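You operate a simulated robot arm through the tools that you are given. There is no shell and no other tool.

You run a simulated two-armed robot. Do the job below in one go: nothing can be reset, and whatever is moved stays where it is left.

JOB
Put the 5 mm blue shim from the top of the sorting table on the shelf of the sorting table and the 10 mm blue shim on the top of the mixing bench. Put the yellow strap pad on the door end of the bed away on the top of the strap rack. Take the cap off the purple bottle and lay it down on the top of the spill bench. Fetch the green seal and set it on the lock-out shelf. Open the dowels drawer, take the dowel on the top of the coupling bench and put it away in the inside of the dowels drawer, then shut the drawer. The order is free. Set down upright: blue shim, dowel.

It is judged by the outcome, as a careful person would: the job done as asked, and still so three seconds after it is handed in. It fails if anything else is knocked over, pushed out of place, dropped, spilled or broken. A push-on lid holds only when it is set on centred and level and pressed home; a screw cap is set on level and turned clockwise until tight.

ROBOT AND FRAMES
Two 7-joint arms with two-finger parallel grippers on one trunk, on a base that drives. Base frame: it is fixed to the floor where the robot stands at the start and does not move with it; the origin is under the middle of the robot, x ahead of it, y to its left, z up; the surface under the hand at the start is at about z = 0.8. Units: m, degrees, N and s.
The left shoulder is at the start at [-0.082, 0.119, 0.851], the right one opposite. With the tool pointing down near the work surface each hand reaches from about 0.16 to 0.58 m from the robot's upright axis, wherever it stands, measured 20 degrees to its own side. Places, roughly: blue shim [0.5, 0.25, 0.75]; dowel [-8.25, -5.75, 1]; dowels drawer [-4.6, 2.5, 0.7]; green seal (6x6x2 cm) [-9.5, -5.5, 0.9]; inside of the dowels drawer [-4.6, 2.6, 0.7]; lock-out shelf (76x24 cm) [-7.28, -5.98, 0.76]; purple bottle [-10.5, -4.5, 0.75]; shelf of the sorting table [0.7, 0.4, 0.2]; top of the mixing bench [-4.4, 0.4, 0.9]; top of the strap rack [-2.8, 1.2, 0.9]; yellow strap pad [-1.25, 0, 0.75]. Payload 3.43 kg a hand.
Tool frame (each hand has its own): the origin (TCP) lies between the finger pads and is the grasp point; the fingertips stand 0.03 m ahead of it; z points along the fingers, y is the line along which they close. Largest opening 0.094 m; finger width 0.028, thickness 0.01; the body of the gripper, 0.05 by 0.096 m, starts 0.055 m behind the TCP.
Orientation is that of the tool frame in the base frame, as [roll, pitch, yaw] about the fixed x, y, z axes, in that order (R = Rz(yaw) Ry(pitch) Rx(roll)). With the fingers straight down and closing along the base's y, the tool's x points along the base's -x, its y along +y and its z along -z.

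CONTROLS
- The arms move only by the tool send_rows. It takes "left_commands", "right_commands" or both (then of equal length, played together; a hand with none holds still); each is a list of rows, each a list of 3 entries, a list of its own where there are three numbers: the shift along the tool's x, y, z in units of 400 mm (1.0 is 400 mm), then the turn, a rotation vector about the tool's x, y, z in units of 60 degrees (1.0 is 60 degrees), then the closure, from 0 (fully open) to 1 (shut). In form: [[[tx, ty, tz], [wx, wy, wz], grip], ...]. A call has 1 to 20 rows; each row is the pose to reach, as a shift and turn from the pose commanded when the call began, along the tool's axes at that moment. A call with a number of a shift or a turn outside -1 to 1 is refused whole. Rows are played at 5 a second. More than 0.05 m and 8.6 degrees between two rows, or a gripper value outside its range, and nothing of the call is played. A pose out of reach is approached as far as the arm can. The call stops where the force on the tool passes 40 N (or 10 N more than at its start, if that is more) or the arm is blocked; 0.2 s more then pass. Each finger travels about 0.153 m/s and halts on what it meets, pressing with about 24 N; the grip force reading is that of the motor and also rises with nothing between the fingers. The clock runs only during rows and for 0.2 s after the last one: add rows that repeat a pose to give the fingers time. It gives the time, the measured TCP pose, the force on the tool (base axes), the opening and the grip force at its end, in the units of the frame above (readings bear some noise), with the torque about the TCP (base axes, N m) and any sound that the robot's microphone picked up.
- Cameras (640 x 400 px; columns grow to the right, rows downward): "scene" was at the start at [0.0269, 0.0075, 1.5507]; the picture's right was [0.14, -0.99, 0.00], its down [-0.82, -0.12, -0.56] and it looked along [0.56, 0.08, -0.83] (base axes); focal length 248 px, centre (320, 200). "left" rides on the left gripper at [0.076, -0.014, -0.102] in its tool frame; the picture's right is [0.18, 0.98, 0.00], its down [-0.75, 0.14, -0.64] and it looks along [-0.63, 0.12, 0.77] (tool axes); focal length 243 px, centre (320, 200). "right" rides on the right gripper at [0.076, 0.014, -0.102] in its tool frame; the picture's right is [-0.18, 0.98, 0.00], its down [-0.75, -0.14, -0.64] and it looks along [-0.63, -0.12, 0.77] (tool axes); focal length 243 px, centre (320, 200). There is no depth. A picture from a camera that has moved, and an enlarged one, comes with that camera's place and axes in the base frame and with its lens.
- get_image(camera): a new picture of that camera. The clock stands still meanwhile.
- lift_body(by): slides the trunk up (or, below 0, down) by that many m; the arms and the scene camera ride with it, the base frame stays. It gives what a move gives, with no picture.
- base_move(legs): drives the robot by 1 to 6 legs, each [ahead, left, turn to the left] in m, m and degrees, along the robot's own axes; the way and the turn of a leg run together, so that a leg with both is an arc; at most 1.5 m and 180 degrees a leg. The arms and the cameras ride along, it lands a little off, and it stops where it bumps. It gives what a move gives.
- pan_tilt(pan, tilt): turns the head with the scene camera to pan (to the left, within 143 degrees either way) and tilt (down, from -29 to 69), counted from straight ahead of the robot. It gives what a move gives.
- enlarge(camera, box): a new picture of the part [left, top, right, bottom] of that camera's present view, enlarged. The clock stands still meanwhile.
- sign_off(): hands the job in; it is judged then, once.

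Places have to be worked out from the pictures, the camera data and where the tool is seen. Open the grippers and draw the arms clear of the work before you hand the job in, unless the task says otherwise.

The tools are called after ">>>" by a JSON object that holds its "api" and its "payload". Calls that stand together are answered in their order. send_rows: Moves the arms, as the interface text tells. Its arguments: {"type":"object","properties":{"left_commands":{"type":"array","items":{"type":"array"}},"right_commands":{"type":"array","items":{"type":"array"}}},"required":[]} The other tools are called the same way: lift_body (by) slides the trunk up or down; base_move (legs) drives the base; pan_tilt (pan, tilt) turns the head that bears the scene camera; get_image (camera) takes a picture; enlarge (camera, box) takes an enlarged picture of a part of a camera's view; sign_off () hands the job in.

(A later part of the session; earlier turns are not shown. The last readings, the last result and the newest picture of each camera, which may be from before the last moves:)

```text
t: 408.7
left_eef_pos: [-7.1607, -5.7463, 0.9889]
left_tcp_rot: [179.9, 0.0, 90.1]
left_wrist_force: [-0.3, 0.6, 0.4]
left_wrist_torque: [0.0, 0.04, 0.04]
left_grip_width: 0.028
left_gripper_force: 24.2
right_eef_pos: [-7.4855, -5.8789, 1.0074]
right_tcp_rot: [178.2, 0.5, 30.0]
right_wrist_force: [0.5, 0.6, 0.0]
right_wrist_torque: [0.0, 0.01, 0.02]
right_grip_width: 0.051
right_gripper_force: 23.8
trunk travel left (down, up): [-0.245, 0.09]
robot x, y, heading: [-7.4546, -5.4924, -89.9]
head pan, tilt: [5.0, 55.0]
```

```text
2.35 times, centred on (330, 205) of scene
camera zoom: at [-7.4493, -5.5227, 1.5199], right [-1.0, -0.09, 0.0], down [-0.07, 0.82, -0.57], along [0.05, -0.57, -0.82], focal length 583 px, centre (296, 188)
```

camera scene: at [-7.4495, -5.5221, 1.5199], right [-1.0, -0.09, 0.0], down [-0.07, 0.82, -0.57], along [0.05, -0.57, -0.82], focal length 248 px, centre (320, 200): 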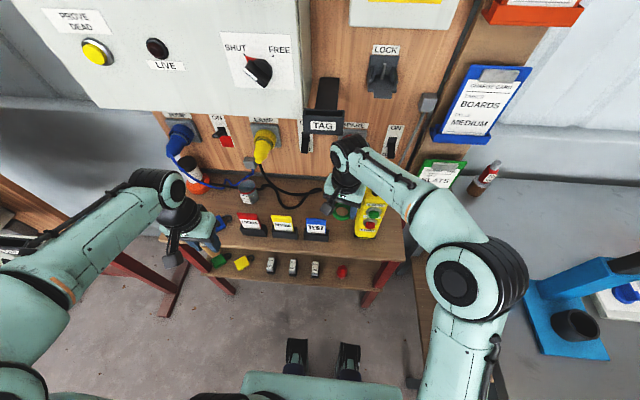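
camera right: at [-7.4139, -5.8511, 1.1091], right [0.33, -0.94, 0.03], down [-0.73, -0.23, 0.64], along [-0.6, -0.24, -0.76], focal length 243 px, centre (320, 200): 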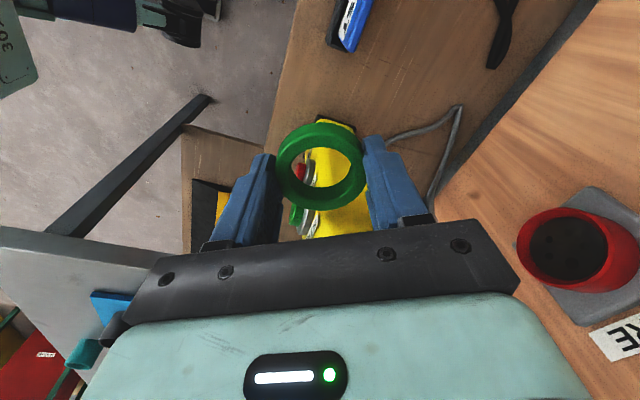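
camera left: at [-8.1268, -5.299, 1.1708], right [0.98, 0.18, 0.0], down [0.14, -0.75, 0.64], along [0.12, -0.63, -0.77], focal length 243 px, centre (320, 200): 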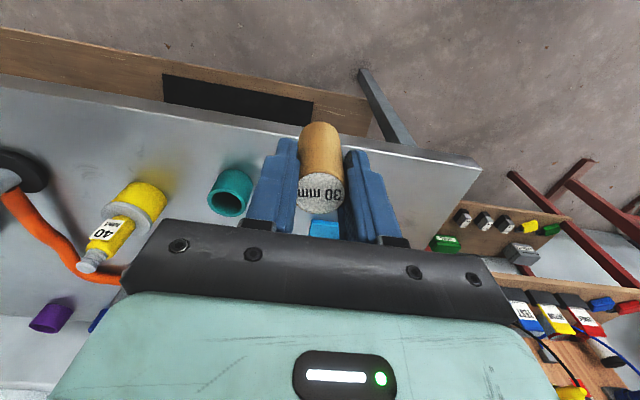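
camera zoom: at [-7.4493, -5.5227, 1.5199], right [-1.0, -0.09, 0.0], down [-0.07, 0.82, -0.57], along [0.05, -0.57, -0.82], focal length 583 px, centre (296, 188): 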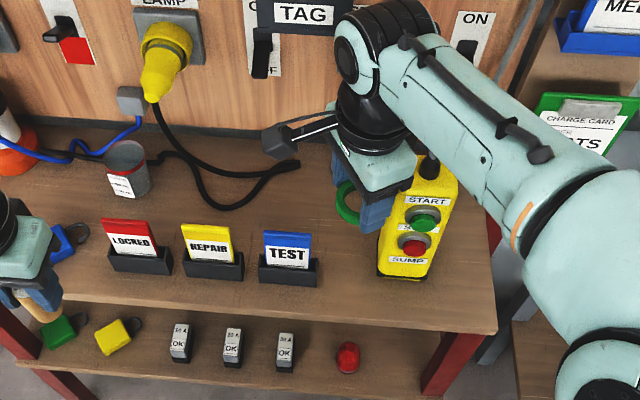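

The pendant stands as before. I level the hand, centre at (-7.491,-5.893), and lower again.

>>> {"api": "send_rows", "payload": {"right_commands": [[[-0.03, 0.0235, 0.0], [0.03, 0, 0], 1], [[-0.03, 0.0235, 0.09], [0.03, 0, 0], 1], [[-0.03, 0.0235, 0.18], [0.03, 0, 0], 1], [[-0.03, 0.0235, 0.26], [0.03, 0, 0], 1], [[-0.03, 0.0235, 0.34], [0.03, 0, 0], 1], [[-0.03, 0.0235, 0.42], [0.03, 0, 0], 1], [[-0.03, 0.0235, 0.48], [0.03, 0, 0], 1], [[-0.03, 0.0235, 0.48], [0.03, 0, 0], 1]]}}

>>> {"api": "get_image", "payload": {"camera": "right"}}

>>> {"api": "enlarge", "payload": {"camera": "scene", "box": [220, 120, 440, 290]}}

```text
t: 409.6
left_eef_pos: [-7.1604, -5.7458, 0.9879]
left_tcp_rot: [-179.9, 0.0, 90.1]
left_wrist_force: [-0.6, 0.1, 0.2]
left_wrist_torque: [0.04, 0.01, 0.01]
left_grip_width: 0.0282
left_gripper_force: 23.8
right_eef_pos: [-7.4901, -5.9, 0.9242]
right_tcp_rot: [178.9, 0.7, 30.0]
right_wrist_force: [-0.7, 2.5, 11.7]
right_wrist_torque: [-0.24, 0.41, -0.14]
right_grip_width: 0.0512
right_gripper_force: 23.9
trunk travel left (down, up): [-0.245, 0.09]
robot x, y, heading: [-7.4547, -5.4928, -89.9]
head pan, tilt: [5.0, 55.0]
stopped in row 4 (right hand): the force on the tool passed its limit at 62 N (the readings are from after the stop); the commanded pose is now the measured one
```

```text
taken
camera right: at [-7.4183, -5.8718, 1.0261], right [0.33, -0.94, 0.02], down [-0.72, -0.24, 0.65], along [-0.61, -0.23, -0.76], focal length 243 px, centre (320, 200)
```

right: 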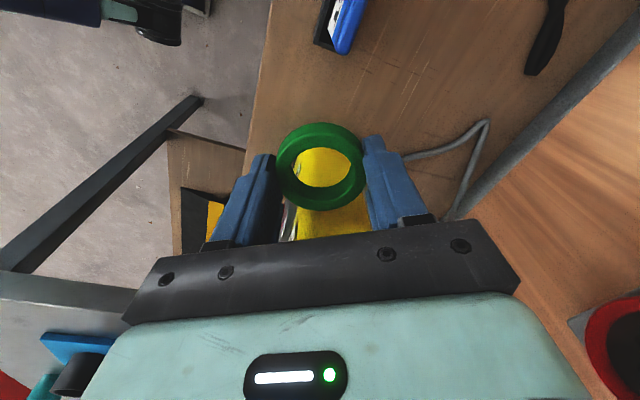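

```text
2.35 times, centred on (330, 205) of scene
camera zoom: at [-7.4495, -5.522, 1.5199], right [-1.0, -0.09, 0.0], down [-0.07, 0.82, -0.57], along [0.05, -0.57, -0.82], focal length 583 px, centre (296, 188)
```

zoom: 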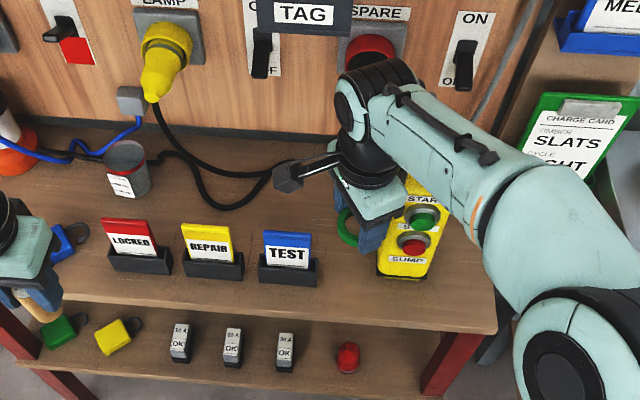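

The pendant's top corner, at about (-7.526,-5.905,0.985), is in the way of the palm. I rise, turn the hand to yaw 0° so the palm is slim across the gap, and hover at (-7.486,-5.885).

>>> {"api": "send_rows", "payload": {"right_commands": [[[0, 0, -0.05], [0, 0, 0], 1], [[0, 0, -0.12], [0, 0, 0], 1], [[0, 0, -0.19], [0, 0, 0], 1], [[0.01, -0.01, -0.19], [0.018, 0, 0.13], 1], [[0.02, -0.012, -0.19], [0.018, 0, 0.26], 1], [[0.03, -0.012, -0.19], [0.018, 0, 0.39], 1], [[0.03, -0.012, -0.19], [0.018, 0, 0.5], 1], [[0.03, -0.012, -0.19], [0.018, 0, 0.5], 1]]}}

>>> {"api": "get_image", "payload": {"camera": "right"}}

>>> {"api": "enlarge", "payload": {"camera": "scene", "box": [220, 120, 440, 290]}}

```text
t: 411.4
left_eef_pos: [-7.1604, -5.7458, 0.9886]
left_tcp_rot: [-180.0, 0.1, 90.1]
left_wrist_force: [-0.9, -0.5, -0.5]
left_wrist_torque: [-0.02, -0.02, 0.03]
left_grip_width: 0.0282
left_gripper_force: 24.2
right_eef_pos: [-7.4813, -5.8877, 0.9994]
right_tcp_rot: [179.9, 0.3, -0.1]
right_wrist_force: [-0.8, 0.3, -0.2]
right_wrist_torque: [-0.02, 0.01, -0.02]
right_grip_width: 0.0512
right_gripper_force: 23.7
trunk travel left (down, up): [-0.245, 0.09]
robot x, y, heading: [-7.4579, -5.491, -89.8]
head pan, tilt: [5.0, 55.0]
```

```text
taken
camera right: at [-7.4067, -5.9024, 1.1018], right [-0.19, -0.98, 0.0], down [-0.75, 0.14, 0.65], along [-0.63, 0.12, -0.76], focal length 243 px, centre (320, 200)
```

right: 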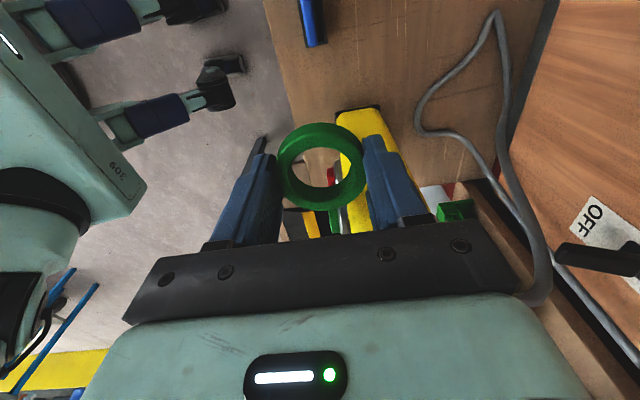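

```text
2.35 times, centred on (330, 205) of scene
camera zoom: at [-7.4494, -5.5229, 1.5199], right [-1.0, -0.09, 0.0], down [-0.07, 0.82, -0.57], along [0.05, -0.57, -0.82], focal length 583 px, centre (296, 188)
```

zoom: 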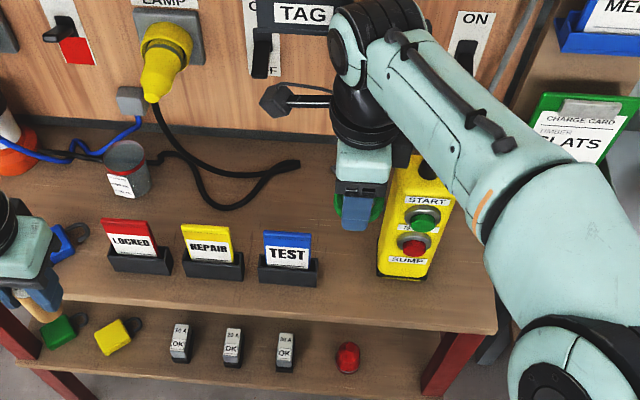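

Now the hand is slim across the gap. I lower in front to z≈0.825, watching the force.

>>> {"api": "send_rows", "payload": {"right_commands": [[[-0.012, -0.005, 0.04], [0, 0, 0], 1], [[-0.012, -0.005, 0.12], [0, 0, 0], 1], [[-0.012, -0.005, 0.2], [0, 0, 0], 1], [[-0.012, -0.005, 0.28], [0, 0, 0], 1], [[-0.012, -0.005, 0.35], [0, 0, 0], 1], [[-0.012, -0.005, 0.41], [0, 0, 0], 1], [[-0.012, -0.005, 0.43], [0, 0, 0], 1], [[-0.012, -0.005, 0.43], [0, 0, 0], 1]]}}

>>> {"api": "get_image", "payload": {"camera": "right"}}

>>> {"api": "enlarge", "payload": {"camera": "scene", "box": [220, 120, 440, 290]}}

```text
t: 413.2
left_eef_pos: [-7.1606, -5.7476, 0.9873]
left_tcp_rot: [179.9, 0.0, 90.1]
left_wrist_force: [0.2, 0.4, -0.2]
left_wrist_torque: [-0.03, 0.02, -0.01]
left_grip_width: 0.0283
left_gripper_force: 24.2
right_eef_pos: [-7.4873, -5.8858, 0.8262]
right_tcp_rot: [179.9, 0.3, 0.0]
right_wrist_force: [0.8, 0.1, -1.0]
right_wrist_torque: [0.01, 0.01, 0.02]
right_grip_width: 0.0512
right_gripper_force: 23.8
trunk travel left (down, up): [-0.245, 0.09]
robot x, y, heading: [-7.4562, -5.4907, -89.8]
head pan, tilt: [5.0, 55.0]
```

```text
taken
camera right: at [-7.4115, -5.8998, 0.9282], right [-0.19, -0.98, 0.0], down [-0.75, 0.14, 0.65], along [-0.64, 0.12, -0.76], focal length 243 px, centre (320, 200)
```

right: 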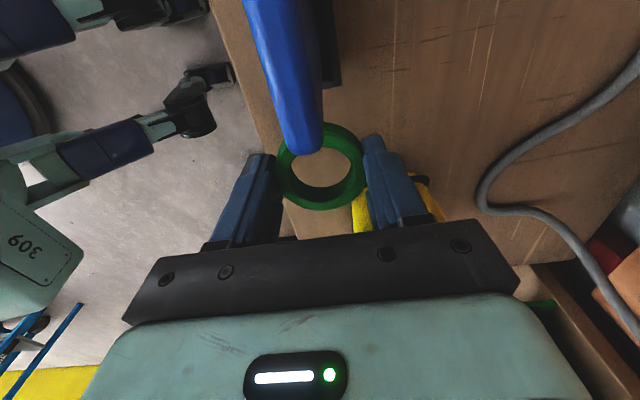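

```text
2.35 times, centred on (330, 205) of scene
camera zoom: at [-7.4494, -5.5229, 1.5199], right [-1.0, -0.09, 0.0], down [-0.07, 0.82, -0.57], along [0.05, -0.57, -0.82], focal length 583 px, centre (296, 188)
```

zoom: 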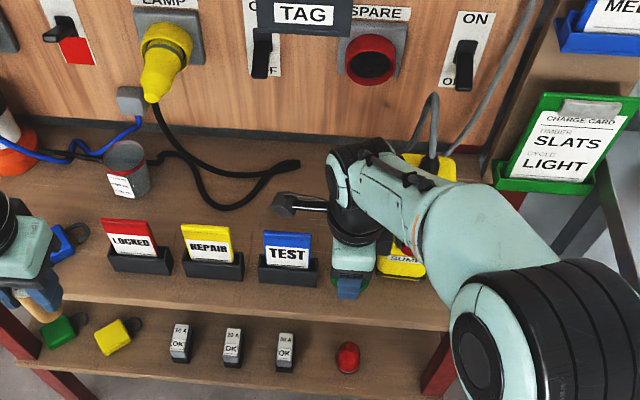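

No contact so far. I move 5 cm back, so that the camera passes over the tag with margin, then lower onto the shelf.

>>> {"api": "send_rows", "payload": {"right_commands": [[[0, 0.04, 0], [0, 0, 0], 1], [[0, 0.08, 0], [0, 0, 0], 1], [[0, 0.12, 0], [0, 0, 0], 1], [[0, 0.12, 0.03], [0, 0, 0], 1], [[0, 0.12, 0.05], [0, 0, 0], 1], [[0, 0.12, 0.06], [0, 0, 0], 1], [[0, 0.12, 0.07], [0, 0, 0], 1], [[0, 0.12, 0.07], [0, 0, 0], 1]]}}

>>> {"api": "get_image", "payload": {"camera": "right"}}

```text
t: 415.0
left_eef_pos: [-7.1618, -5.7466, 0.9879]
left_tcp_rot: [-180.0, 0.1, 90.1]
left_wrist_force: [0.1, -0.5, 0.2]
left_wrist_torque: [0.04, 0.01, 0.02]
left_grip_width: 0.0283
left_gripper_force: 23.8
right_eef_pos: [-7.4875, -5.9342, 0.7993]
right_tcp_rot: [179.9, 0.3, 0.0]
right_wrist_force: [0.5, 0.1, -0.3]
right_wrist_torque: [-0.01, 0.02, -0.03]
right_grip_width: 0.0511
right_gripper_force: 23.9
trunk travel left (down, up): [-0.245, 0.09]
robot x, y, heading: [-7.4559, -5.4937, -89.8]
head pan, tilt: [5.0, 55.0]
heard: click, click, click, click
```

```text
taken
camera right: at [-7.412, -5.9486, 0.9003], right [-0.18, -0.98, 0.0], down [-0.75, 0.14, 0.65], along [-0.63, 0.12, -0.76], focal length 243 px, centre (320, 200)
```

right: 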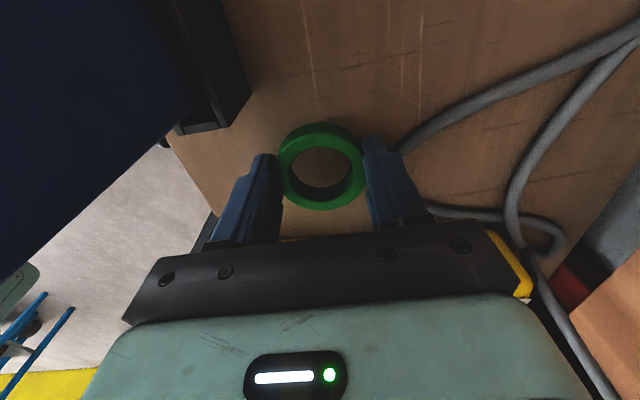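

I heard clicks, so I check whether the arm touches the pendant or a switch.

>>> {"api": "get_image", "payload": {"camera": "scene"}}

>>> {"api": "enlarge", "payload": {"camera": "scene", "box": [220, 90, 440, 290]}}

>>> {"api": "enlarge", "payload": {"camera": "left", "box": [0, 0, 640, 400]}}

```text
taken
camera scene: at [-7.4494, -5.5229, 1.5199], right [-1.0, -0.09, 0.0], down [-0.07, 0.82, -0.57], along [0.05, -0.57, -0.82], focal length 248 px, centre (320, 200)
```

scene: 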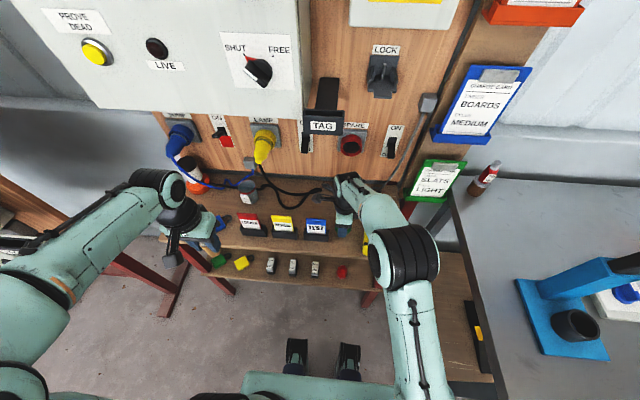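

```text
2.00 times, centred on (330, 190) of scene
camera zoom: at [-7.4494, -5.5229, 1.5199], right [-1.0, -0.09, 0.0], down [-0.07, 0.82, -0.57], along [0.05, -0.57, -0.82], focal length 496 px, centre (300, 220)
```

zoom: 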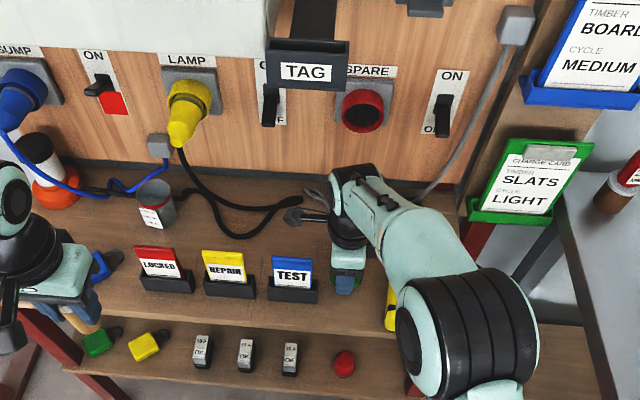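

```text
1.00 times, centred on (320, 200) of left (not enlarged: the box is as wide or as high as the picture)
camera zoom: at [-7.1762, -5.6713, 1.0908], right [0.98, 0.19, 0.0], down [0.14, -0.75, 0.64], along [0.12, -0.63, -0.77], focal length 243 px, centre (320, 200)
```

zoom: 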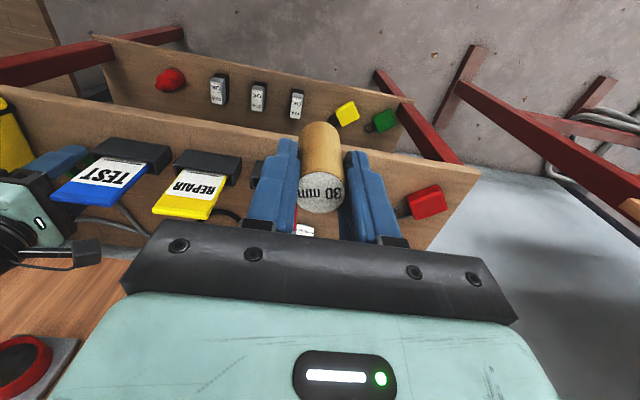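

My right arm seems to be pushing the SUMP pendant. I back out along the same path at once, in small steps, and look.

>>> {"api": "send_rows", "payload": {"right_commands": [[[0, 0, -0.03], [0, 0, 0], 1], [[0, 0, -0.07], [0, 0, 0], 1], [[0, -0.04, -0.07], [0, 0, 0], 1], [[0, -0.08, -0.07], [0, 0, 0], 1], [[0, -0.12, -0.07], [0, 0, 0], 1], [[0, -0.12, -0.07], [0, 0, 0], 1]]}}

>>> {"api": "enlarge", "payload": {"camera": "scene", "box": [220, 90, 440, 290]}}

>>> {"api": "get_image", "payload": {"camera": "right"}}

```text
t: 416.4
left_eef_pos: [-7.1609, -5.7477, 0.9886]
left_tcp_rot: [-180.0, -0.1, 90.2]
left_wrist_force: [-0.3, -0.1, -1.2]
left_wrist_torque: [-0.01, 0.0, 0.0]
left_grip_width: 0.0281
left_gripper_force: 23.8
right_eef_pos: [-7.4903, -5.8857, 0.8274]
right_tcp_rot: [179.9, 0.3, -0.1]
right_wrist_force: [0.0, -0.8, 0.2]
right_wrist_torque: [-0.03, -0.01, -0.03]
right_grip_width: 0.0512
right_gripper_force: 23.7
trunk travel left (down, up): [-0.245, 0.09]
robot x, y, heading: [-7.455, -5.4898, -90.1]
head pan, tilt: [5.0, 55.0]
```

```text
2.00 times, centred on (330, 190) of scene
camera zoom: at [-7.4494, -5.5231, 1.5199], right [-1.0, -0.09, 0.0], down [-0.07, 0.82, -0.57], along [0.05, -0.57, -0.82], focal length 496 px, centre (300, 220)
```

zoom: 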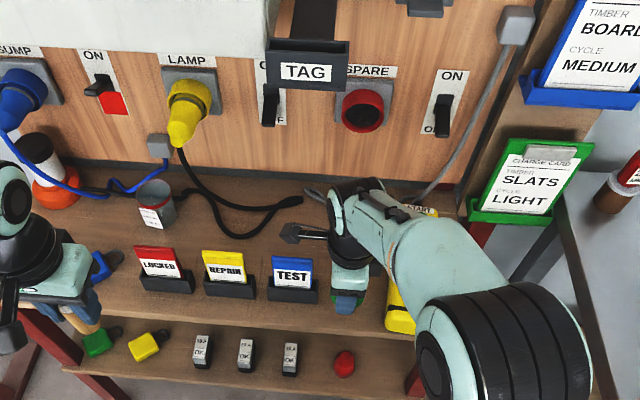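

```text
taken
camera right: at [-7.4133, -5.8999, 0.9289], right [-0.19, -0.98, 0.0], down [-0.75, 0.14, 0.65], along [-0.63, 0.12, -0.76], focal length 243 px, centre (320, 200)
```

right: 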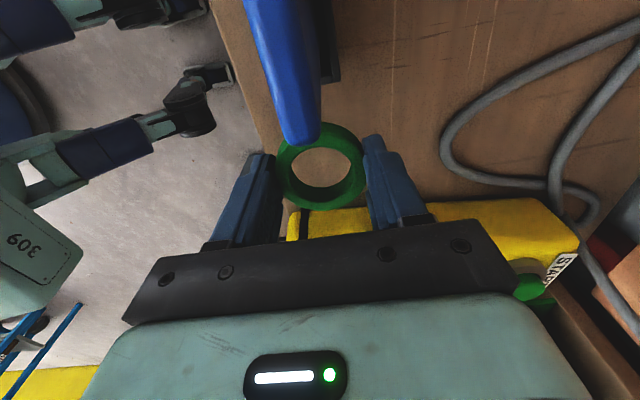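

The pendant has fallen onto its back. I must stand it up again afterwards. First I set the ring down in the gap, which is now clear of the arm.

>>> {"api": "send_rows", "payload": {"right_commands": [[[0.005, 0.04, 0], [0, 0, 0], 1], [[0.01, 0.075, 0], [0, 0, 0], 1], [[0.01, 0.075, 0.03], [0, 0, 0], 1], [[0.01, 0.075, 0.055], [0, 0, 0], 1], [[0.01, 0.075, 0.07], [0, 0, 0], 1], [[0.01, 0.075, 0.08], [0, 0, 0], 1], [[0.01, 0.075, 0.09], [0, 0, 0], 1], [[0.01, 0.075, 0.09], [0, 0, 0], 1]]}}

>>> {"api": "get_image", "payload": {"camera": "right"}}

```text
t: 418.2
left_eef_pos: [-7.1615, -5.7467, 0.9887]
left_tcp_rot: [-179.9, 0.1, 90.1]
left_wrist_force: [0.6, 0.2, -0.5]
left_wrist_torque: [-0.03, -0.01, -0.01]
left_grip_width: 0.0281
left_gripper_force: 23.5
right_eef_pos: [-7.4849, -5.9156, 0.7899]
right_tcp_rot: [179.9, 0.3, 0.0]
right_wrist_force: [-0.9, 0.2, -0.5]
right_wrist_torque: [0.04, -0.01, -0.01]
right_grip_width: 0.0511
right_gripper_force: 24.2
trunk travel left (down, up): [-0.245, 0.09]
robot x, y, heading: [-7.4557, -5.4927, -90.0]
head pan, tilt: [5.0, 55.0]
```

```text
taken
camera right: at [-7.4087, -5.9306, 0.8918], right [-0.18, -0.98, 0.0], down [-0.75, 0.14, 0.65], along [-0.63, 0.12, -0.76], focal length 243 px, centre (320, 200)
```

right: 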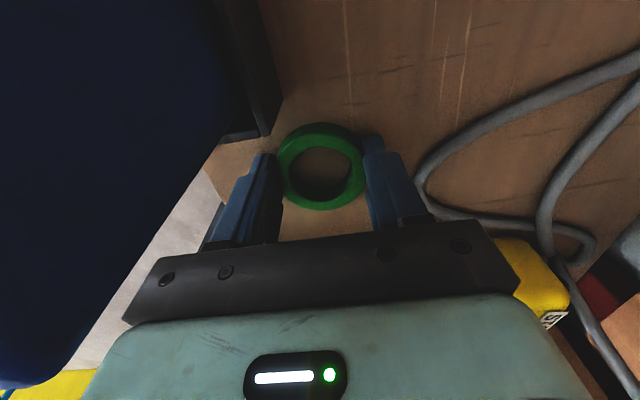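

>>> {"api": "send_rows", "payload": {"right_commands": [[[0, 0, 0.006], [0, 0, 0], 1], [[0, 0, 0.012], [0, 0, 0], 1], [[0, 0, 0.018], [0, 0, 0], 1], [[0, 0, 0.024], [0, 0, 0], 1], [[0, 0, 0.024], [0, 0, 0], 1]]}}

```text
t: 419.0
left_eef_pos: [-7.1606, -5.7456, 0.9878]
left_tcp_rot: [-179.9, 0.1, 90.1]
left_wrist_force: [-0.2, 0.0, -1.6]
left_wrist_torque: [0.06, 0.02, 0.04]
left_grip_width: 0.0284
left_gripper_force: 24.2
right_eef_pos: [-7.4837, -5.916, 0.7906]
right_tcp_rot: [179.8, 0.0, 0.0]
right_wrist_force: [-2.4, 10.6, 15.6]
right_wrist_torque: [0.49, 0.42, -0.11]
right_grip_width: 0.0513
right_gripper_force: 23.7
trunk travel left (down, up): [-0.245, 0.09]
robot x, y, heading: [-7.4569, -5.4911, -89.8]
head pan, tilt: [5.0, 55.0]
stopped in row 3 (right hand): the force on the tool passed its limit at 45 N (the readings are from after the stop); the commanded pose is now the measured one
```

The ring is on the shelf. I open just enough, rise straight up, and look.

>>> {"api": "send_rows", "payload": {"right_commands": [[[0, 0, -0.004], [0, 0, 0], 1], [[0, 0, -0.004], [0, 0, 0], 0.45], [[0, 0, -0.004], [0, 0, 0], 0.28], [[0, 0, -0.004], [0, 0, 0], 0.28], [[0, 0, -0.04], [0, 0, 0], 0.28], [[0, 0, -0.12], [0, 0, 0], 0.28], [[0, 0, -0.22], [0, 0, 0], 0.28], [[0, 0, -0.33], [0, 0, 0], 0.28], [[0, 0, -0.44], [0, 0, 0], 0.28], [[0, 0, -0.52], [0, 0, 0], 0.28], [[0, 0, -0.52], [0, 0, 0], 0.28]]}}

>>> {"api": "get_image", "payload": {"camera": "right"}}

>>> {"api": "enlarge", "payload": {"camera": "scene", "box": [220, 90, 440, 290]}}

```text
t: 421.4
left_eef_pos: [-7.1635, -5.7411, 0.9901]
left_tcp_rot: [179.8, 0.3, 90.0]
left_wrist_force: [0.0, 0.4, -0.9]
left_wrist_torque: [0.02, 0.01, 0.0]
left_grip_width: 0.028
left_gripper_force: 23.8
right_eef_pos: [-7.4935, -5.9092, 0.9993]
right_tcp_rot: [179.6, 0.0, -0.1]
right_wrist_force: [0.4, 0.7, -0.2]
right_wrist_torque: [0.01, 0.01, 0.03]
right_grip_width: 0.0675
right_gripper_force: 0.1
trunk travel left (down, up): [-0.245, 0.09]
robot x, y, heading: [-7.4549, -5.4916, -90.3]
head pan, tilt: [5.0, 55.0]
```

```text
taken
camera right: at [-7.4174, -5.9232, 1.1014], right [-0.19, -0.98, 0.01], down [-0.75, 0.15, 0.64], along [-0.63, 0.11, -0.77], focal length 243 px, centre (320, 200)
```

right: 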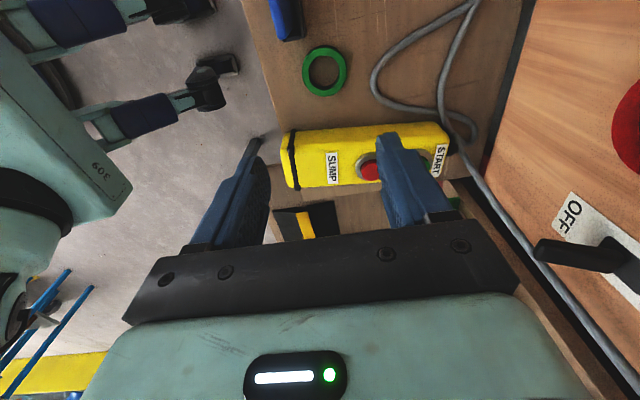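

```text
2.00 times, centred on (330, 190) of scene
camera zoom: at [-7.4547, -5.5162, 1.52], right [-1.0, -0.09, 0.0], down [-0.07, 0.81, -0.58], along [0.05, -0.57, -0.82], focal length 496 px, centre (300, 220)
```

zoom: 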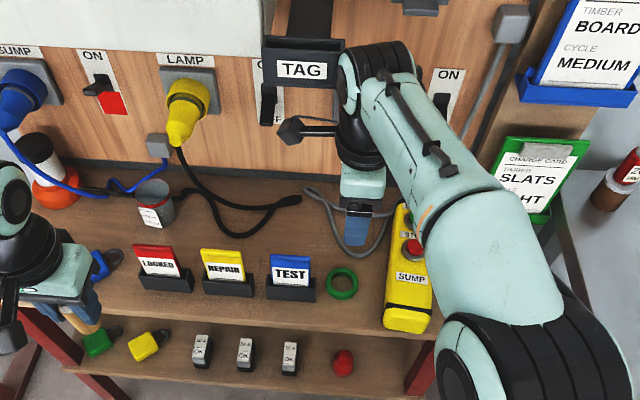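

The seal lies neatly on the shelf. The wrist is close to the TAG box, so I pull the right hand back toward me first and then inspect the pendant.

>>> {"api": "send_rows", "payload": {"right_commands": [[[0, -0.05, 0], [0, 0, 0], 0.1], [[0, -0.13, 0], [0, 0, 0], 0], [[0, -0.22, 0], [0, 0, 0], 0], [[0, -0.31, 0], [0, 0, 0], 0], [[0, -0.4, 0], [0, 0, 0], 0], [[0, -0.4, 0], [0, 0, 0], 0]]}}

>>> {"api": "get_image", "payload": {"camera": "scene"}}

>>> {"api": "enlarge", "payload": {"camera": "scene", "box": [260, 90, 440, 270]}}

```text
t: 422.8
left_eef_pos: [-7.1612, -5.7467, 0.9885]
left_tcp_rot: [-179.9, 0.0, 90.1]
left_wrist_force: [0.2, -0.4, -0.1]
left_wrist_torque: [-0.01, -0.02, -0.02]
left_grip_width: 0.0285
left_gripper_force: 23.4
right_eef_pos: [-7.4854, -5.7543, 0.9969]
right_tcp_rot: [179.6, 0.1, 0.1]
right_wrist_force: [0.0, -0.1, 0.4]
right_wrist_torque: [-0.02, 0.02, 0.0]
right_grip_width: 0.0939
right_gripper_force: 0.1
trunk travel left (down, up): [-0.245, 0.09]
robot x, y, heading: [-7.4573, -5.4896, -89.8]
head pan, tilt: [5.0, 55.0]
```

```text
taken
camera scene: at [-7.4492, -5.5231, 1.5199], right [-1.0, -0.09, 0.0], down [-0.07, 0.82, -0.57], along [0.05, -0.57, -0.82], focal length 248 px, centre (320, 200)
```

scene: 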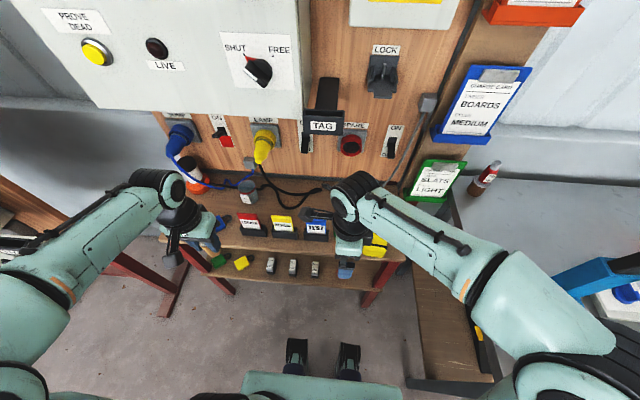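

```text
2.22 times, centred on (350, 180) of scene
camera zoom: at [-7.4492, -5.5231, 1.5199], right [-1.0, -0.09, 0.0], down [-0.07, 0.82, -0.57], along [0.05, -0.57, -0.82], focal length 551 px, centre (253, 244)
```

zoom: 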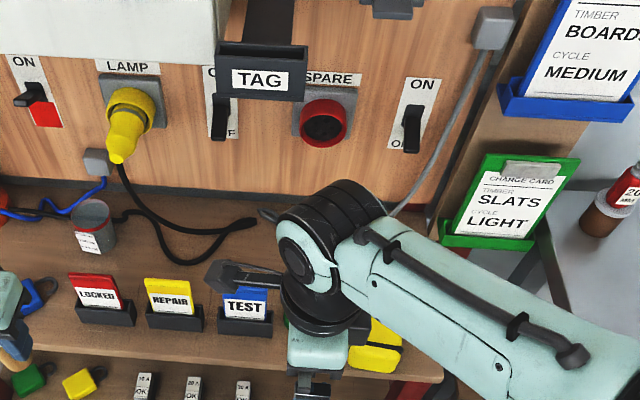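

The base is undisturbed. I turn the right hand back to yaw 90° above the front of the pendant to measure exactly how it lies.

>>> {"api": "send_rows", "payload": {"right_commands": [[[-0.03, -0.03, -0.03], [0, 0, -0.125], 0], [[-0.06, -0.06, -0.06], [0, 0, -0.25], 0], [[-0.09, -0.06, -0.1], [0, 0, -0.375], 0], [[-0.12, -0.06, -0.1], [0, 0, -0.5], 0], [[-0.15, -0.06, -0.1], [0, 0, -0.625], 0], [[-0.18, -0.06, -0.1], [0, 0, -0.75], 0], [[-0.22, -0.06, -0.1], [0, 0, -0.875], 0], [[-0.25, -0.06, -0.1], [0, 0, -1.0], 0], [[-0.25, -0.06, -0.1], [0, 0, -1.0], 0]]}}

>>> {"api": "send_rows", "payload": {"right_commands": [[[0, 0, 0], [0, 0, -0.125], 0], [[0, 0, 0], [0, 0, -0.25], 0], [[0, 0, 0], [0, 0, -0.375], 0], [[0, 0, 0], [0, 0, -0.5], 0], [[0, 0, 0], [0, 0, -0.5], 0]]}}

>>> {"api": "get_image", "payload": {"camera": "right"}}

>>> {"api": "enlarge", "payload": {"camera": "scene", "box": [260, 90, 440, 270]}}

```text
t: 424.8
left_eef_pos: [-7.1606, -5.7468, 0.9877]
left_tcp_rot: [179.9, 0.1, 90.0]
left_wrist_force: [-0.3, 0.9, -0.5]
left_wrist_torque: [0.02, 0.0, -0.02]
left_grip_width: 0.0281
left_gripper_force: 24.1
right_eef_pos: [-7.5853, -5.7318, 1.035]
right_tcp_rot: [179.8, 0.3, 60.2]
right_wrist_force: [0.8, 0.2, -0.4]
right_wrist_torque: [0.03, 0.03, 0.01]
right_grip_width: 0.0939
right_gripper_force: 0.1
trunk travel left (down, up): [-0.245, 0.09]
robot x, y, heading: [-7.4576, -5.4908, -89.7]
head pan, tilt: [5.0, 55.0]
```

```text
t: 426.0
left_eef_pos: [-7.1613, -5.7464, 0.988]
left_tcp_rot: [180.0, 0.2, 90.1]
left_wrist_force: [1.2, 0.6, -0.4]
left_wrist_torque: [0.0, -0.03, -0.01]
left_grip_width: 0.0283
left_gripper_force: 23.7
right_eef_pos: [-7.5849, -5.7318, 1.0353]
right_tcp_rot: [-180.0, 0.3, 90.1]
right_wrist_force: [-0.8, 0.1, 0.2]
right_wrist_torque: [0.0, -0.01, 0.04]
right_grip_width: 0.0939
right_gripper_force: 0.1
trunk travel left (down, up): [-0.245, 0.09]
robot x, y, heading: [-7.4574, -5.4935, -90.1]
head pan, tilt: [5.0, 55.0]
```

```text
taken
camera right: at [-7.5708, -5.6561, 1.1369], right [0.98, -0.18, 0.0], down [-0.14, -0.75, 0.65], along [-0.12, -0.64, -0.76], focal length 243 px, centre (320, 200)
```

right: 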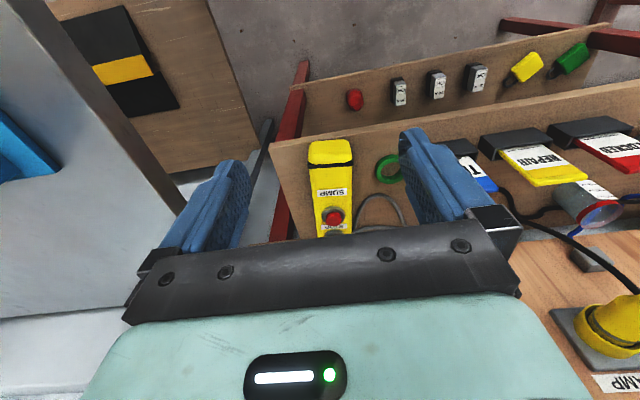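

```text
2.22 times, centred on (350, 180) of scene
camera zoom: at [-7.4495, -5.5228, 1.5199], right [-1.0, -0.09, 0.0], down [-0.07, 0.82, -0.57], along [0.05, -0.57, -0.82], focal length 551 px, centre (253, 244)
```

zoom: 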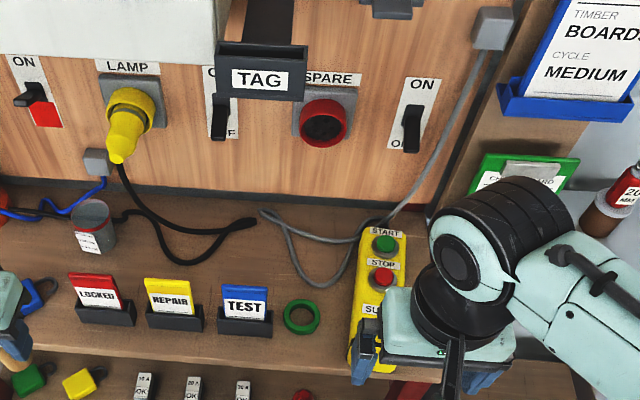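

The pendant lies on its back. Its bottom is at about (-7.592,-5.848), its axis yawed about 5°, and its section about 7.5 × 7.8 cm. I will grip it by its sides from above, lift, tip it upright, and set it back at about (-7.572,-5.943). First I back up 5 cm and hover.

>>> {"api": "base_move", "payload": {"legs": [[-0.05, 0, 0]]}}

>>> {"api": "send_rows", "payload": {"right_commands": [[[-0.08, -0.01, 0.0], [0, 0, 0.03], 0], [[-0.17, -0.02, 0.0], [0, 0, 0.06], 0], [[-0.26, -0.03, 0.0], [0, 0, 0.085], 0], [[-0.35, -0.035, 0.0], [0, 0, 0.085], 0], [[-0.44, -0.0375, 0.03], [0, 0, 0.085], 0], [[-0.53, -0.0375, 0.08], [0, 0, 0.085], 0], [[-0.61, -0.0375, 0.14], [0, 0, 0.085], 0], [[-0.665, -0.0375, 0.1875], [0, 0, 0.085], 0], [[-0.665, -0.0375, 0.1875], [0, 0, 0.085], 0]]}}

>>> {"api": "get_image", "payload": {"camera": "right"}}

>>> {"api": "enlarge", "payload": {"camera": "scene", "box": [260, 90, 440, 270]}}

```text
t: 427.0
left_eef_pos: [-7.1616, -5.6954, 0.9893]
left_tcp_rot: [-180.0, 0.1, 90.0]
left_wrist_force: [-0.7, 0.0, -0.1]
left_wrist_torque: [-0.02, 0.02, 0.02]
left_grip_width: 0.0281
left_gripper_force: 23.6
right_eef_pos: [-7.5863, -5.6821, 1.0356]
right_tcp_rot: [-179.8, 0.4, 89.9]
right_wrist_force: [0.4, 0.4, -0.1]
right_wrist_torque: [-0.06, 0.02, -0.02]
right_grip_width: 0.0939
right_gripper_force: 0.1
trunk travel left (down, up): [-0.245, 0.09]
robot x, y, heading: [-7.4528, -5.4414, -90.2]
head pan, tilt: [5.0, 55.0]
```

```text
t: 429.0
left_eef_pos: [-7.1615, -5.6953, 0.9877]
left_tcp_rot: [179.9, 0.1, 90.0]
left_wrist_force: [-0.1, 0.2, -1.3]
left_wrist_torque: [-0.03, 0.0, -0.01]
left_grip_width: 0.0283
left_gripper_force: 23.9
right_eef_pos: [-7.6008, -5.9487, 0.9601]
right_tcp_rot: [-179.8, 0.3, 84.8]
right_wrist_force: [-0.4, -0.2, -0.1]
right_wrist_torque: [-0.03, 0.0, 0.04]
right_grip_width: 0.0939
right_gripper_force: 0.0
trunk travel left (down, up): [-0.245, 0.09]
robot x, y, heading: [-7.4589, -5.4424, -90.1]
head pan, tilt: [5.0, 55.0]
```

```text
taken
camera right: at [-7.58, -5.8747, 1.0617], right [0.96, -0.27, 0.0], down [-0.21, -0.73, 0.65], along [-0.18, -0.62, -0.76], focal length 243 px, centre (320, 200)
```

right: 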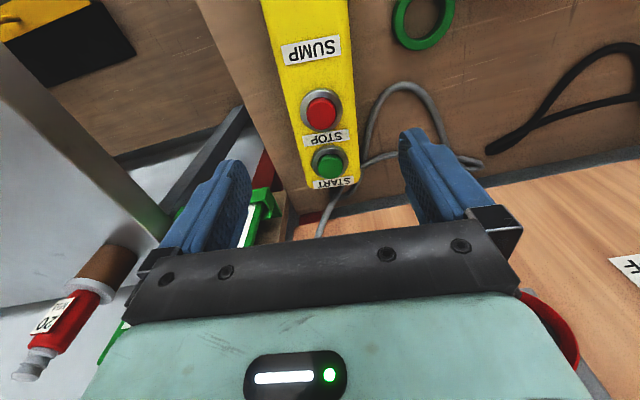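

```text
2.22 times, centred on (350, 180) of scene
camera zoom: at [-7.4496, -5.4716, 1.5199], right [-1.0, -0.09, 0.0], down [-0.07, 0.82, -0.57], along [0.05, -0.57, -0.82], focal length 551 px, centre (253, 244)
```

zoom: 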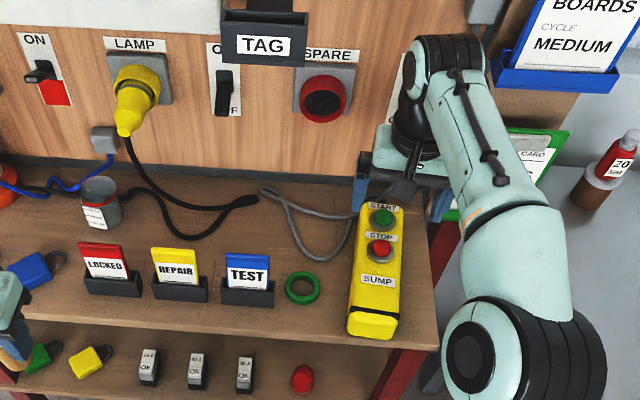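

The hand is centred over the pendant's body and aligned with it. I descend to z≈0.822 and grip its sides.

>>> {"api": "send_rows", "payload": {"right_commands": [[[0, 0.004, 0.08], [0, 0, 0], 0], [[0, 0.004, 0.16], [0, 0, 0], 0], [[0, 0.004, 0.24], [0, 0, 0], 0], [[0, 0.004, 0.3], [0, 0, 0], 0], [[0, 0.004, 0.34], [0, 0, 0], 0], [[0, 0.004, 0.34], [0, 0, 0], 0.2], [[0, 0.004, 0.34], [0, 0, 0], 0.4], [[0, 0.004, 0.34], [0, 0, 0], 0.7], [[0, 0.004, 0.34], [0, 0, 0], 1], [[0, 0.004, 0.34], [0, 0, 0], 1]]}}

>>> {"api": "get_image", "payload": {"camera": "right"}}

```text
t: 431.2
left_eef_pos: [-7.161, -5.6958, 0.9873]
left_tcp_rot: [180.0, 0.1, 90.1]
left_wrist_force: [0.3, -0.1, -0.2]
left_wrist_torque: [0.02, 0.01, 0.0]
left_grip_width: 0.0284
left_gripper_force: 24.1
right_eef_pos: [-7.5993, -5.9532, 0.8252]
right_tcp_rot: [-179.9, 0.3, 84.8]
right_wrist_force: [-0.2, -0.2, -0.3]
right_wrist_torque: [-0.01, -0.03, 0.0]
right_grip_width: 0.07
right_gripper_force: 24.2
trunk travel left (down, up): [-0.245, 0.09]
robot x, y, heading: [-7.4581, -5.4412, -90.1]
head pan, tilt: [5.0, 55.0]
```

```text
taken
camera right: at [-7.5787, -5.8775, 0.9267], right [0.96, -0.27, 0.0], down [-0.21, -0.73, 0.65], along [-0.18, -0.62, -0.76], focal length 243 px, centre (320, 200)
```

right: 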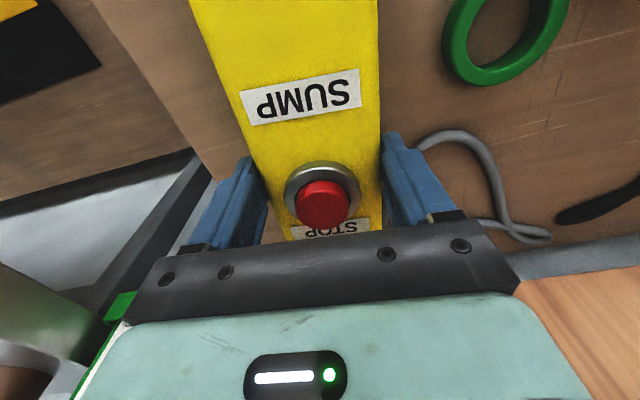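

Gripped at 7 cm. I lift it about 7 cm while drawing it slightly toward me.

>>> {"api": "send_rows", "payload": {"right_commands": [[[0.01, 0, -0.03], [0, 0, 0], 1], [[0.03, 0, -0.08], [0, 0, 0], 1], [[0.05, 0, -0.13], [0, 0, 0], 1], [[0.07, 0, -0.175], [0, 0, 0], 1], [[0.07, 0, -0.175], [0, 0, 0], 1]]}}

>>> {"api": "get_image", "payload": {"camera": "right"}}

>>> {"api": "enlarge", "payload": {"camera": "scene", "box": [260, 90, 440, 270]}}

```text
t: 432.4
left_eef_pos: [-7.1609, -5.6961, 0.9883]
left_tcp_rot: [-179.9, -0.1, 90.0]
left_wrist_force: [0.9, 0.5, 0.6]
left_wrist_torque: [-0.01, 0.01, 0.0]
left_grip_width: 0.028
left_gripper_force: 24.3
right_eef_pos: [-7.5989, -5.9221, 0.8945]
right_tcp_rot: [-179.9, 0.3, 84.8]
right_wrist_force: [0.5, 0.7, -4.5]
right_wrist_torque: [0.04, 0.02, -0.05]
right_grip_width: 0.0696
right_gripper_force: 24.4
trunk travel left (down, up): [-0.245, 0.09]
robot x, y, heading: [-7.4567, -5.4412, -90.1]
head pan, tilt: [5.0, 55.0]
```

```text
taken
camera right: at [-7.5775, -5.8477, 0.9956], right [0.96, -0.27, 0.0], down [-0.21, -0.73, 0.65], along [-0.18, -0.62, -0.76], focal length 243 px, centre (320, 200)
```

right: 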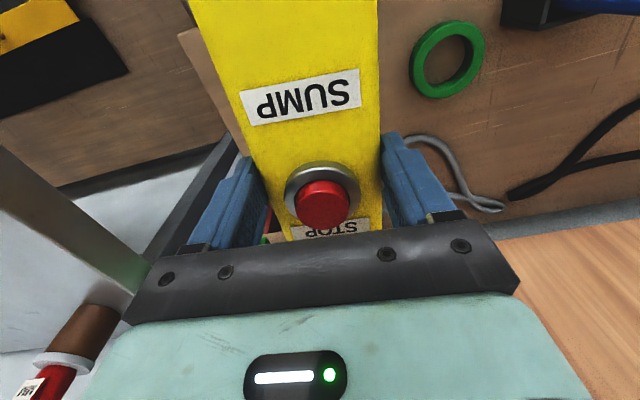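

```text
2.22 times, centred on (350, 180) of scene
camera zoom: at [-7.4497, -5.4727, 1.5199], right [-1.0, -0.09, 0.0], down [-0.07, 0.82, -0.57], along [0.05, -0.57, -0.82], focal length 551 px, centre (253, 244)
```

zoom: 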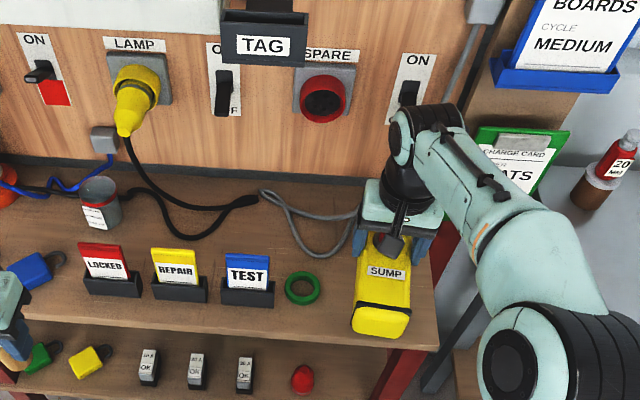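

It is held level near its balance point (about 4.5 N). I tip it upright by pitching the hand forward 60°, then 30° more.

>>> {"api": "send_rows", "payload": {"right_commands": [[[0, 0.01, -0.01], [0, -0.125, 0], 1], [[0, 0.02, -0.025], [0, -0.25, 0], 1], [[0, 0.03, -0.04], [0, -0.375, 0], 1], [[0, 0.04, -0.05], [0, -0.5, 0], 1], [[0, 0.05, -0.06], [0, -0.625, 0], 1], [[0, 0.06, -0.06], [0, -0.75, 0], 1], [[0, 0.067, -0.06], [0, -0.875, 0], 1], [[0, 0.067, -0.06], [0, -1.0, 0], 1], [[0, 0.067, -0.06], [0, -1.0, 0], 1]]}}

>>> {"api": "get_image", "payload": {"camera": "scene"}}

>>> {"api": "get_image", "payload": {"camera": "right"}}

```text
t: 434.4
left_eef_pos: [-7.1612, -5.6968, 0.9879]
left_tcp_rot: [180.0, 0.1, 90.0]
left_wrist_force: [-0.1, -0.4, -0.7]
left_wrist_torque: [0.01, 0.03, -0.01]
left_grip_width: 0.0284
left_gripper_force: 23.9
right_eef_pos: [-7.5701, -5.924, 0.9199]
right_tcp_rot: [-179.7, 60.4, 85.0]
right_wrist_force: [0.0, -0.7, -3.4]
right_wrist_torque: [0.12, 0.01, 0.0]
right_grip_width: 0.0696
right_gripper_force: 24.5
trunk travel left (down, up): [-0.245, 0.09]
robot x, y, heading: [-7.4576, -5.44, -90.1]
head pan, tilt: [5.0, 55.0]
```

```text
taken
camera scene: at [-7.4494, -5.4723, 1.5199], right [-1.0, -0.09, 0.0], down [-0.07, 0.82, -0.57], along [0.05, -0.57, -0.82], focal length 248 px, centre (320, 200)
```

scene: 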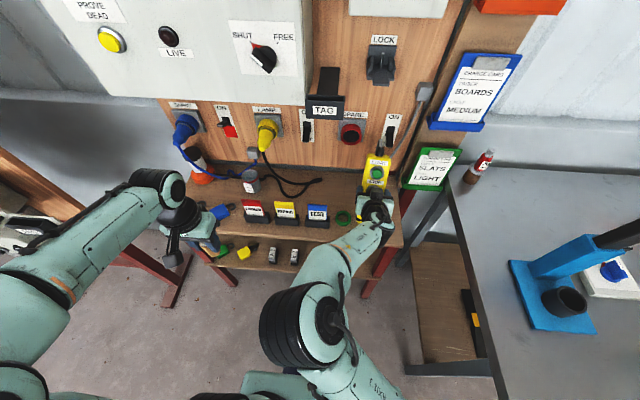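

```text
taken
camera right: at [-7.545, -5.7986, 0.9037], right [0.97, -0.18, 0.16], down [-0.12, 0.2, 0.97], along [-0.21, -0.96, 0.17], focal length 243 px, centre (320, 200)
```

right: 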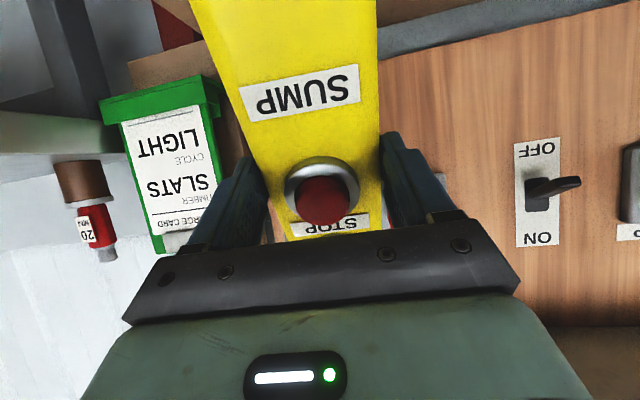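

Good so far. I pitch the last 30°.

>>> {"api": "send_rows", "payload": {"right_commands": [[[0, 0, 0], [0, -0.125, 0], 1], [[0, 0, 0], [0, -0.25, 0], 1], [[0, 0, 0], [0, -0.375, 0], 1], [[0, 0, 0], [0, -0.497, 0], 1], [[0, 0, 0], [0, -0.497, 0], 1]]}}

>>> {"api": "enlarge", "payload": {"camera": "scene", "box": [260, 110, 460, 270]}}

>>> {"api": "get_image", "payload": {"camera": "right"}}

```text
t: 435.6
left_eef_pos: [-7.162, -5.696, 0.989]
left_tcp_rot: [-179.9, 0.0, 90.0]
left_wrist_force: [0.5, -0.4, -0.7]
left_wrist_torque: [0.04, -0.02, 0.02]
left_grip_width: 0.0283
left_gripper_force: 23.9
right_eef_pos: [-7.5694, -5.9237, 0.9208]
right_tcp_rot: [-37.1, 89.8, -132.4]
right_wrist_force: [-0.4, -0.2, -3.7]
right_wrist_torque: [0.12, -0.04, -0.02]
right_grip_width: 0.0699
right_gripper_force: 23.7
trunk travel left (down, up): [-0.245, 0.09]
robot x, y, heading: [-7.4582, -5.4383, -90.0]
head pan, tilt: [5.0, 55.0]
```

```text
2.50 times, centred on (360, 190) of scene
camera zoom: at [-7.4496, -5.4723, 1.5199], right [-1.0, -0.09, 0.0], down [-0.07, 0.82, -0.57], along [0.05, -0.57, -0.82], focal length 620 px, centre (220, 225)
```

zoom: 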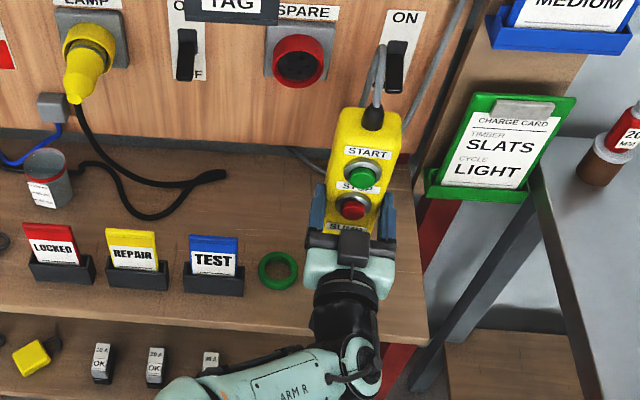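

```text
taken
camera right: at [-7.5471, -5.8231, 0.8423], right [0.98, -0.09, 0.18], down [-0.08, 0.65, 0.75], along [-0.19, -0.75, 0.63], focal length 243 px, centre (320, 200)
```

right: 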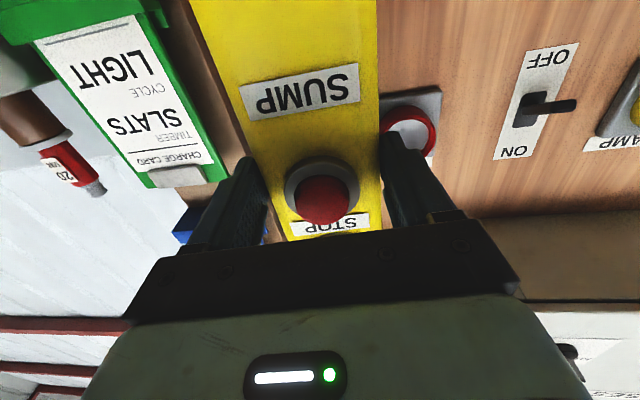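

The pendant is upright again. I square it up, shift it to its old spot, and lower it toward the shelf.

>>> {"api": "send_rows", "payload": {"right_commands": [[[0.02, -0.002, -0.006], [-0.03, 0, 0], 1], [[0.05, -0.004, -0.012], [-0.06, 0, 0], 1], [[0.08, -0.007, -0.02], [-0.087, 0, 0], 1], [[0.11, -0.007, -0.022], [-0.087, 0, 0], 1], [[0.11, -0.007, -0.022], [-0.087, 0, 0], 1]]}}

>>> {"api": "enlarge", "payload": {"camera": "scene", "box": [260, 110, 460, 270]}}

```text
t: 436.8
left_eef_pos: [-7.1619, -5.6948, 0.9892]
left_tcp_rot: [-179.9, 0.1, 89.9]
left_wrist_force: [0.6, 1.3, -0.4]
left_wrist_torque: [-0.02, 0.02, 0.01]
left_grip_width: 0.028
left_gripper_force: 24.5
right_eef_pos: [-7.5715, -5.9142, 0.8773]
right_tcp_rot: [-11.3, 89.5, -101.2]
right_wrist_force: [-0.4, -0.1, 5.2]
right_wrist_torque: [-0.56, 0.3, -0.09]
right_grip_width: 0.07
right_gripper_force: 24.0
trunk travel left (down, up): [-0.245, 0.09]
robot x, y, heading: [-7.4563, -5.4428, -90.1]
head pan, tilt: [5.0, 55.0]
```

```text
2.50 times, centred on (360, 190) of scene
camera zoom: at [-7.4495, -5.4716, 1.52], right [-1.0, -0.09, 0.0], down [-0.07, 0.82, -0.57], along [0.05, -0.57, -0.82], focal length 620 px, centre (220, 225)
```

zoom: 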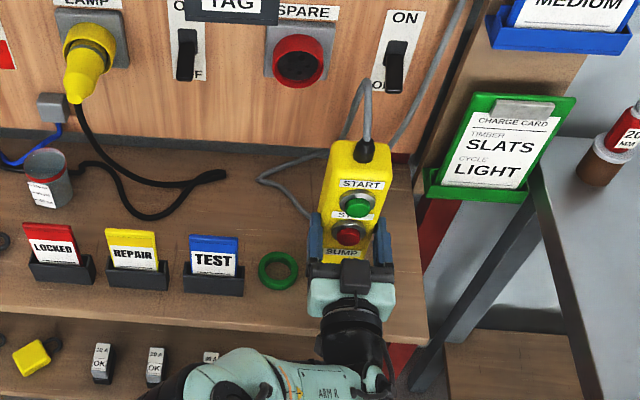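

The bottom edge begins to touch. I lower a few millimetres more, letting it settle flat.

>>> {"api": "send_rows", "payload": {"right_commands": [[[0.005, 0, 0], [0, 0, 0], 1], [[0.01, 0, 0], [0, 0, 0], 1], [[0.01, 0, 0], [0, 0, 0], 1]]}}

>>> {"api": "get_image", "payload": {"camera": "right"}}

```text
t: 437.6
left_eef_pos: [-7.1617, -5.6961, 0.9885]
left_tcp_rot: [-180.0, 0.2, 90.0]
left_wrist_force: [0.2, -0.1, 0.0]
left_wrist_torque: [0.0, 0.04, 0.0]
left_grip_width: 0.0279
left_gripper_force: 23.9
right_eef_pos: [-7.571, -5.9131, 0.8728]
right_tcp_rot: [-8.0, 89.6, -98.0]
right_wrist_force: [-1.9, -3.9, 17.0]
right_wrist_torque: [-0.4, -0.1, -0.08]
right_grip_width: 0.0695
right_gripper_force: 24.2
trunk travel left (down, up): [-0.245, 0.09]
robot x, y, heading: [-7.4569, -5.4429, -90.1]
head pan, tilt: [5.0, 55.0]
```

```text
taken
camera right: at [-7.5577, -5.8115, 0.7949], right [0.98, 0.0, 0.18], down [-0.14, 0.65, 0.75], along [-0.12, -0.76, 0.64], focal length 243 px, centre (320, 200)
```

right: 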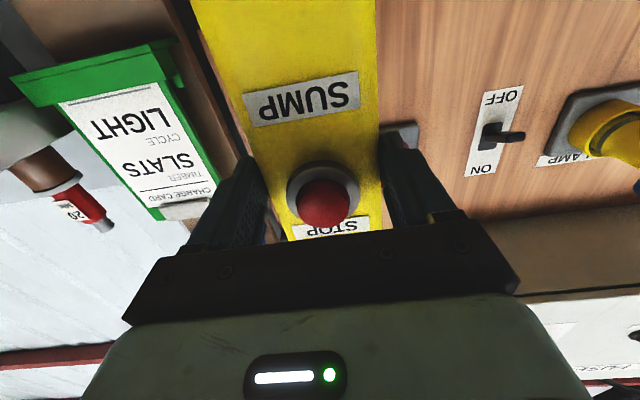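

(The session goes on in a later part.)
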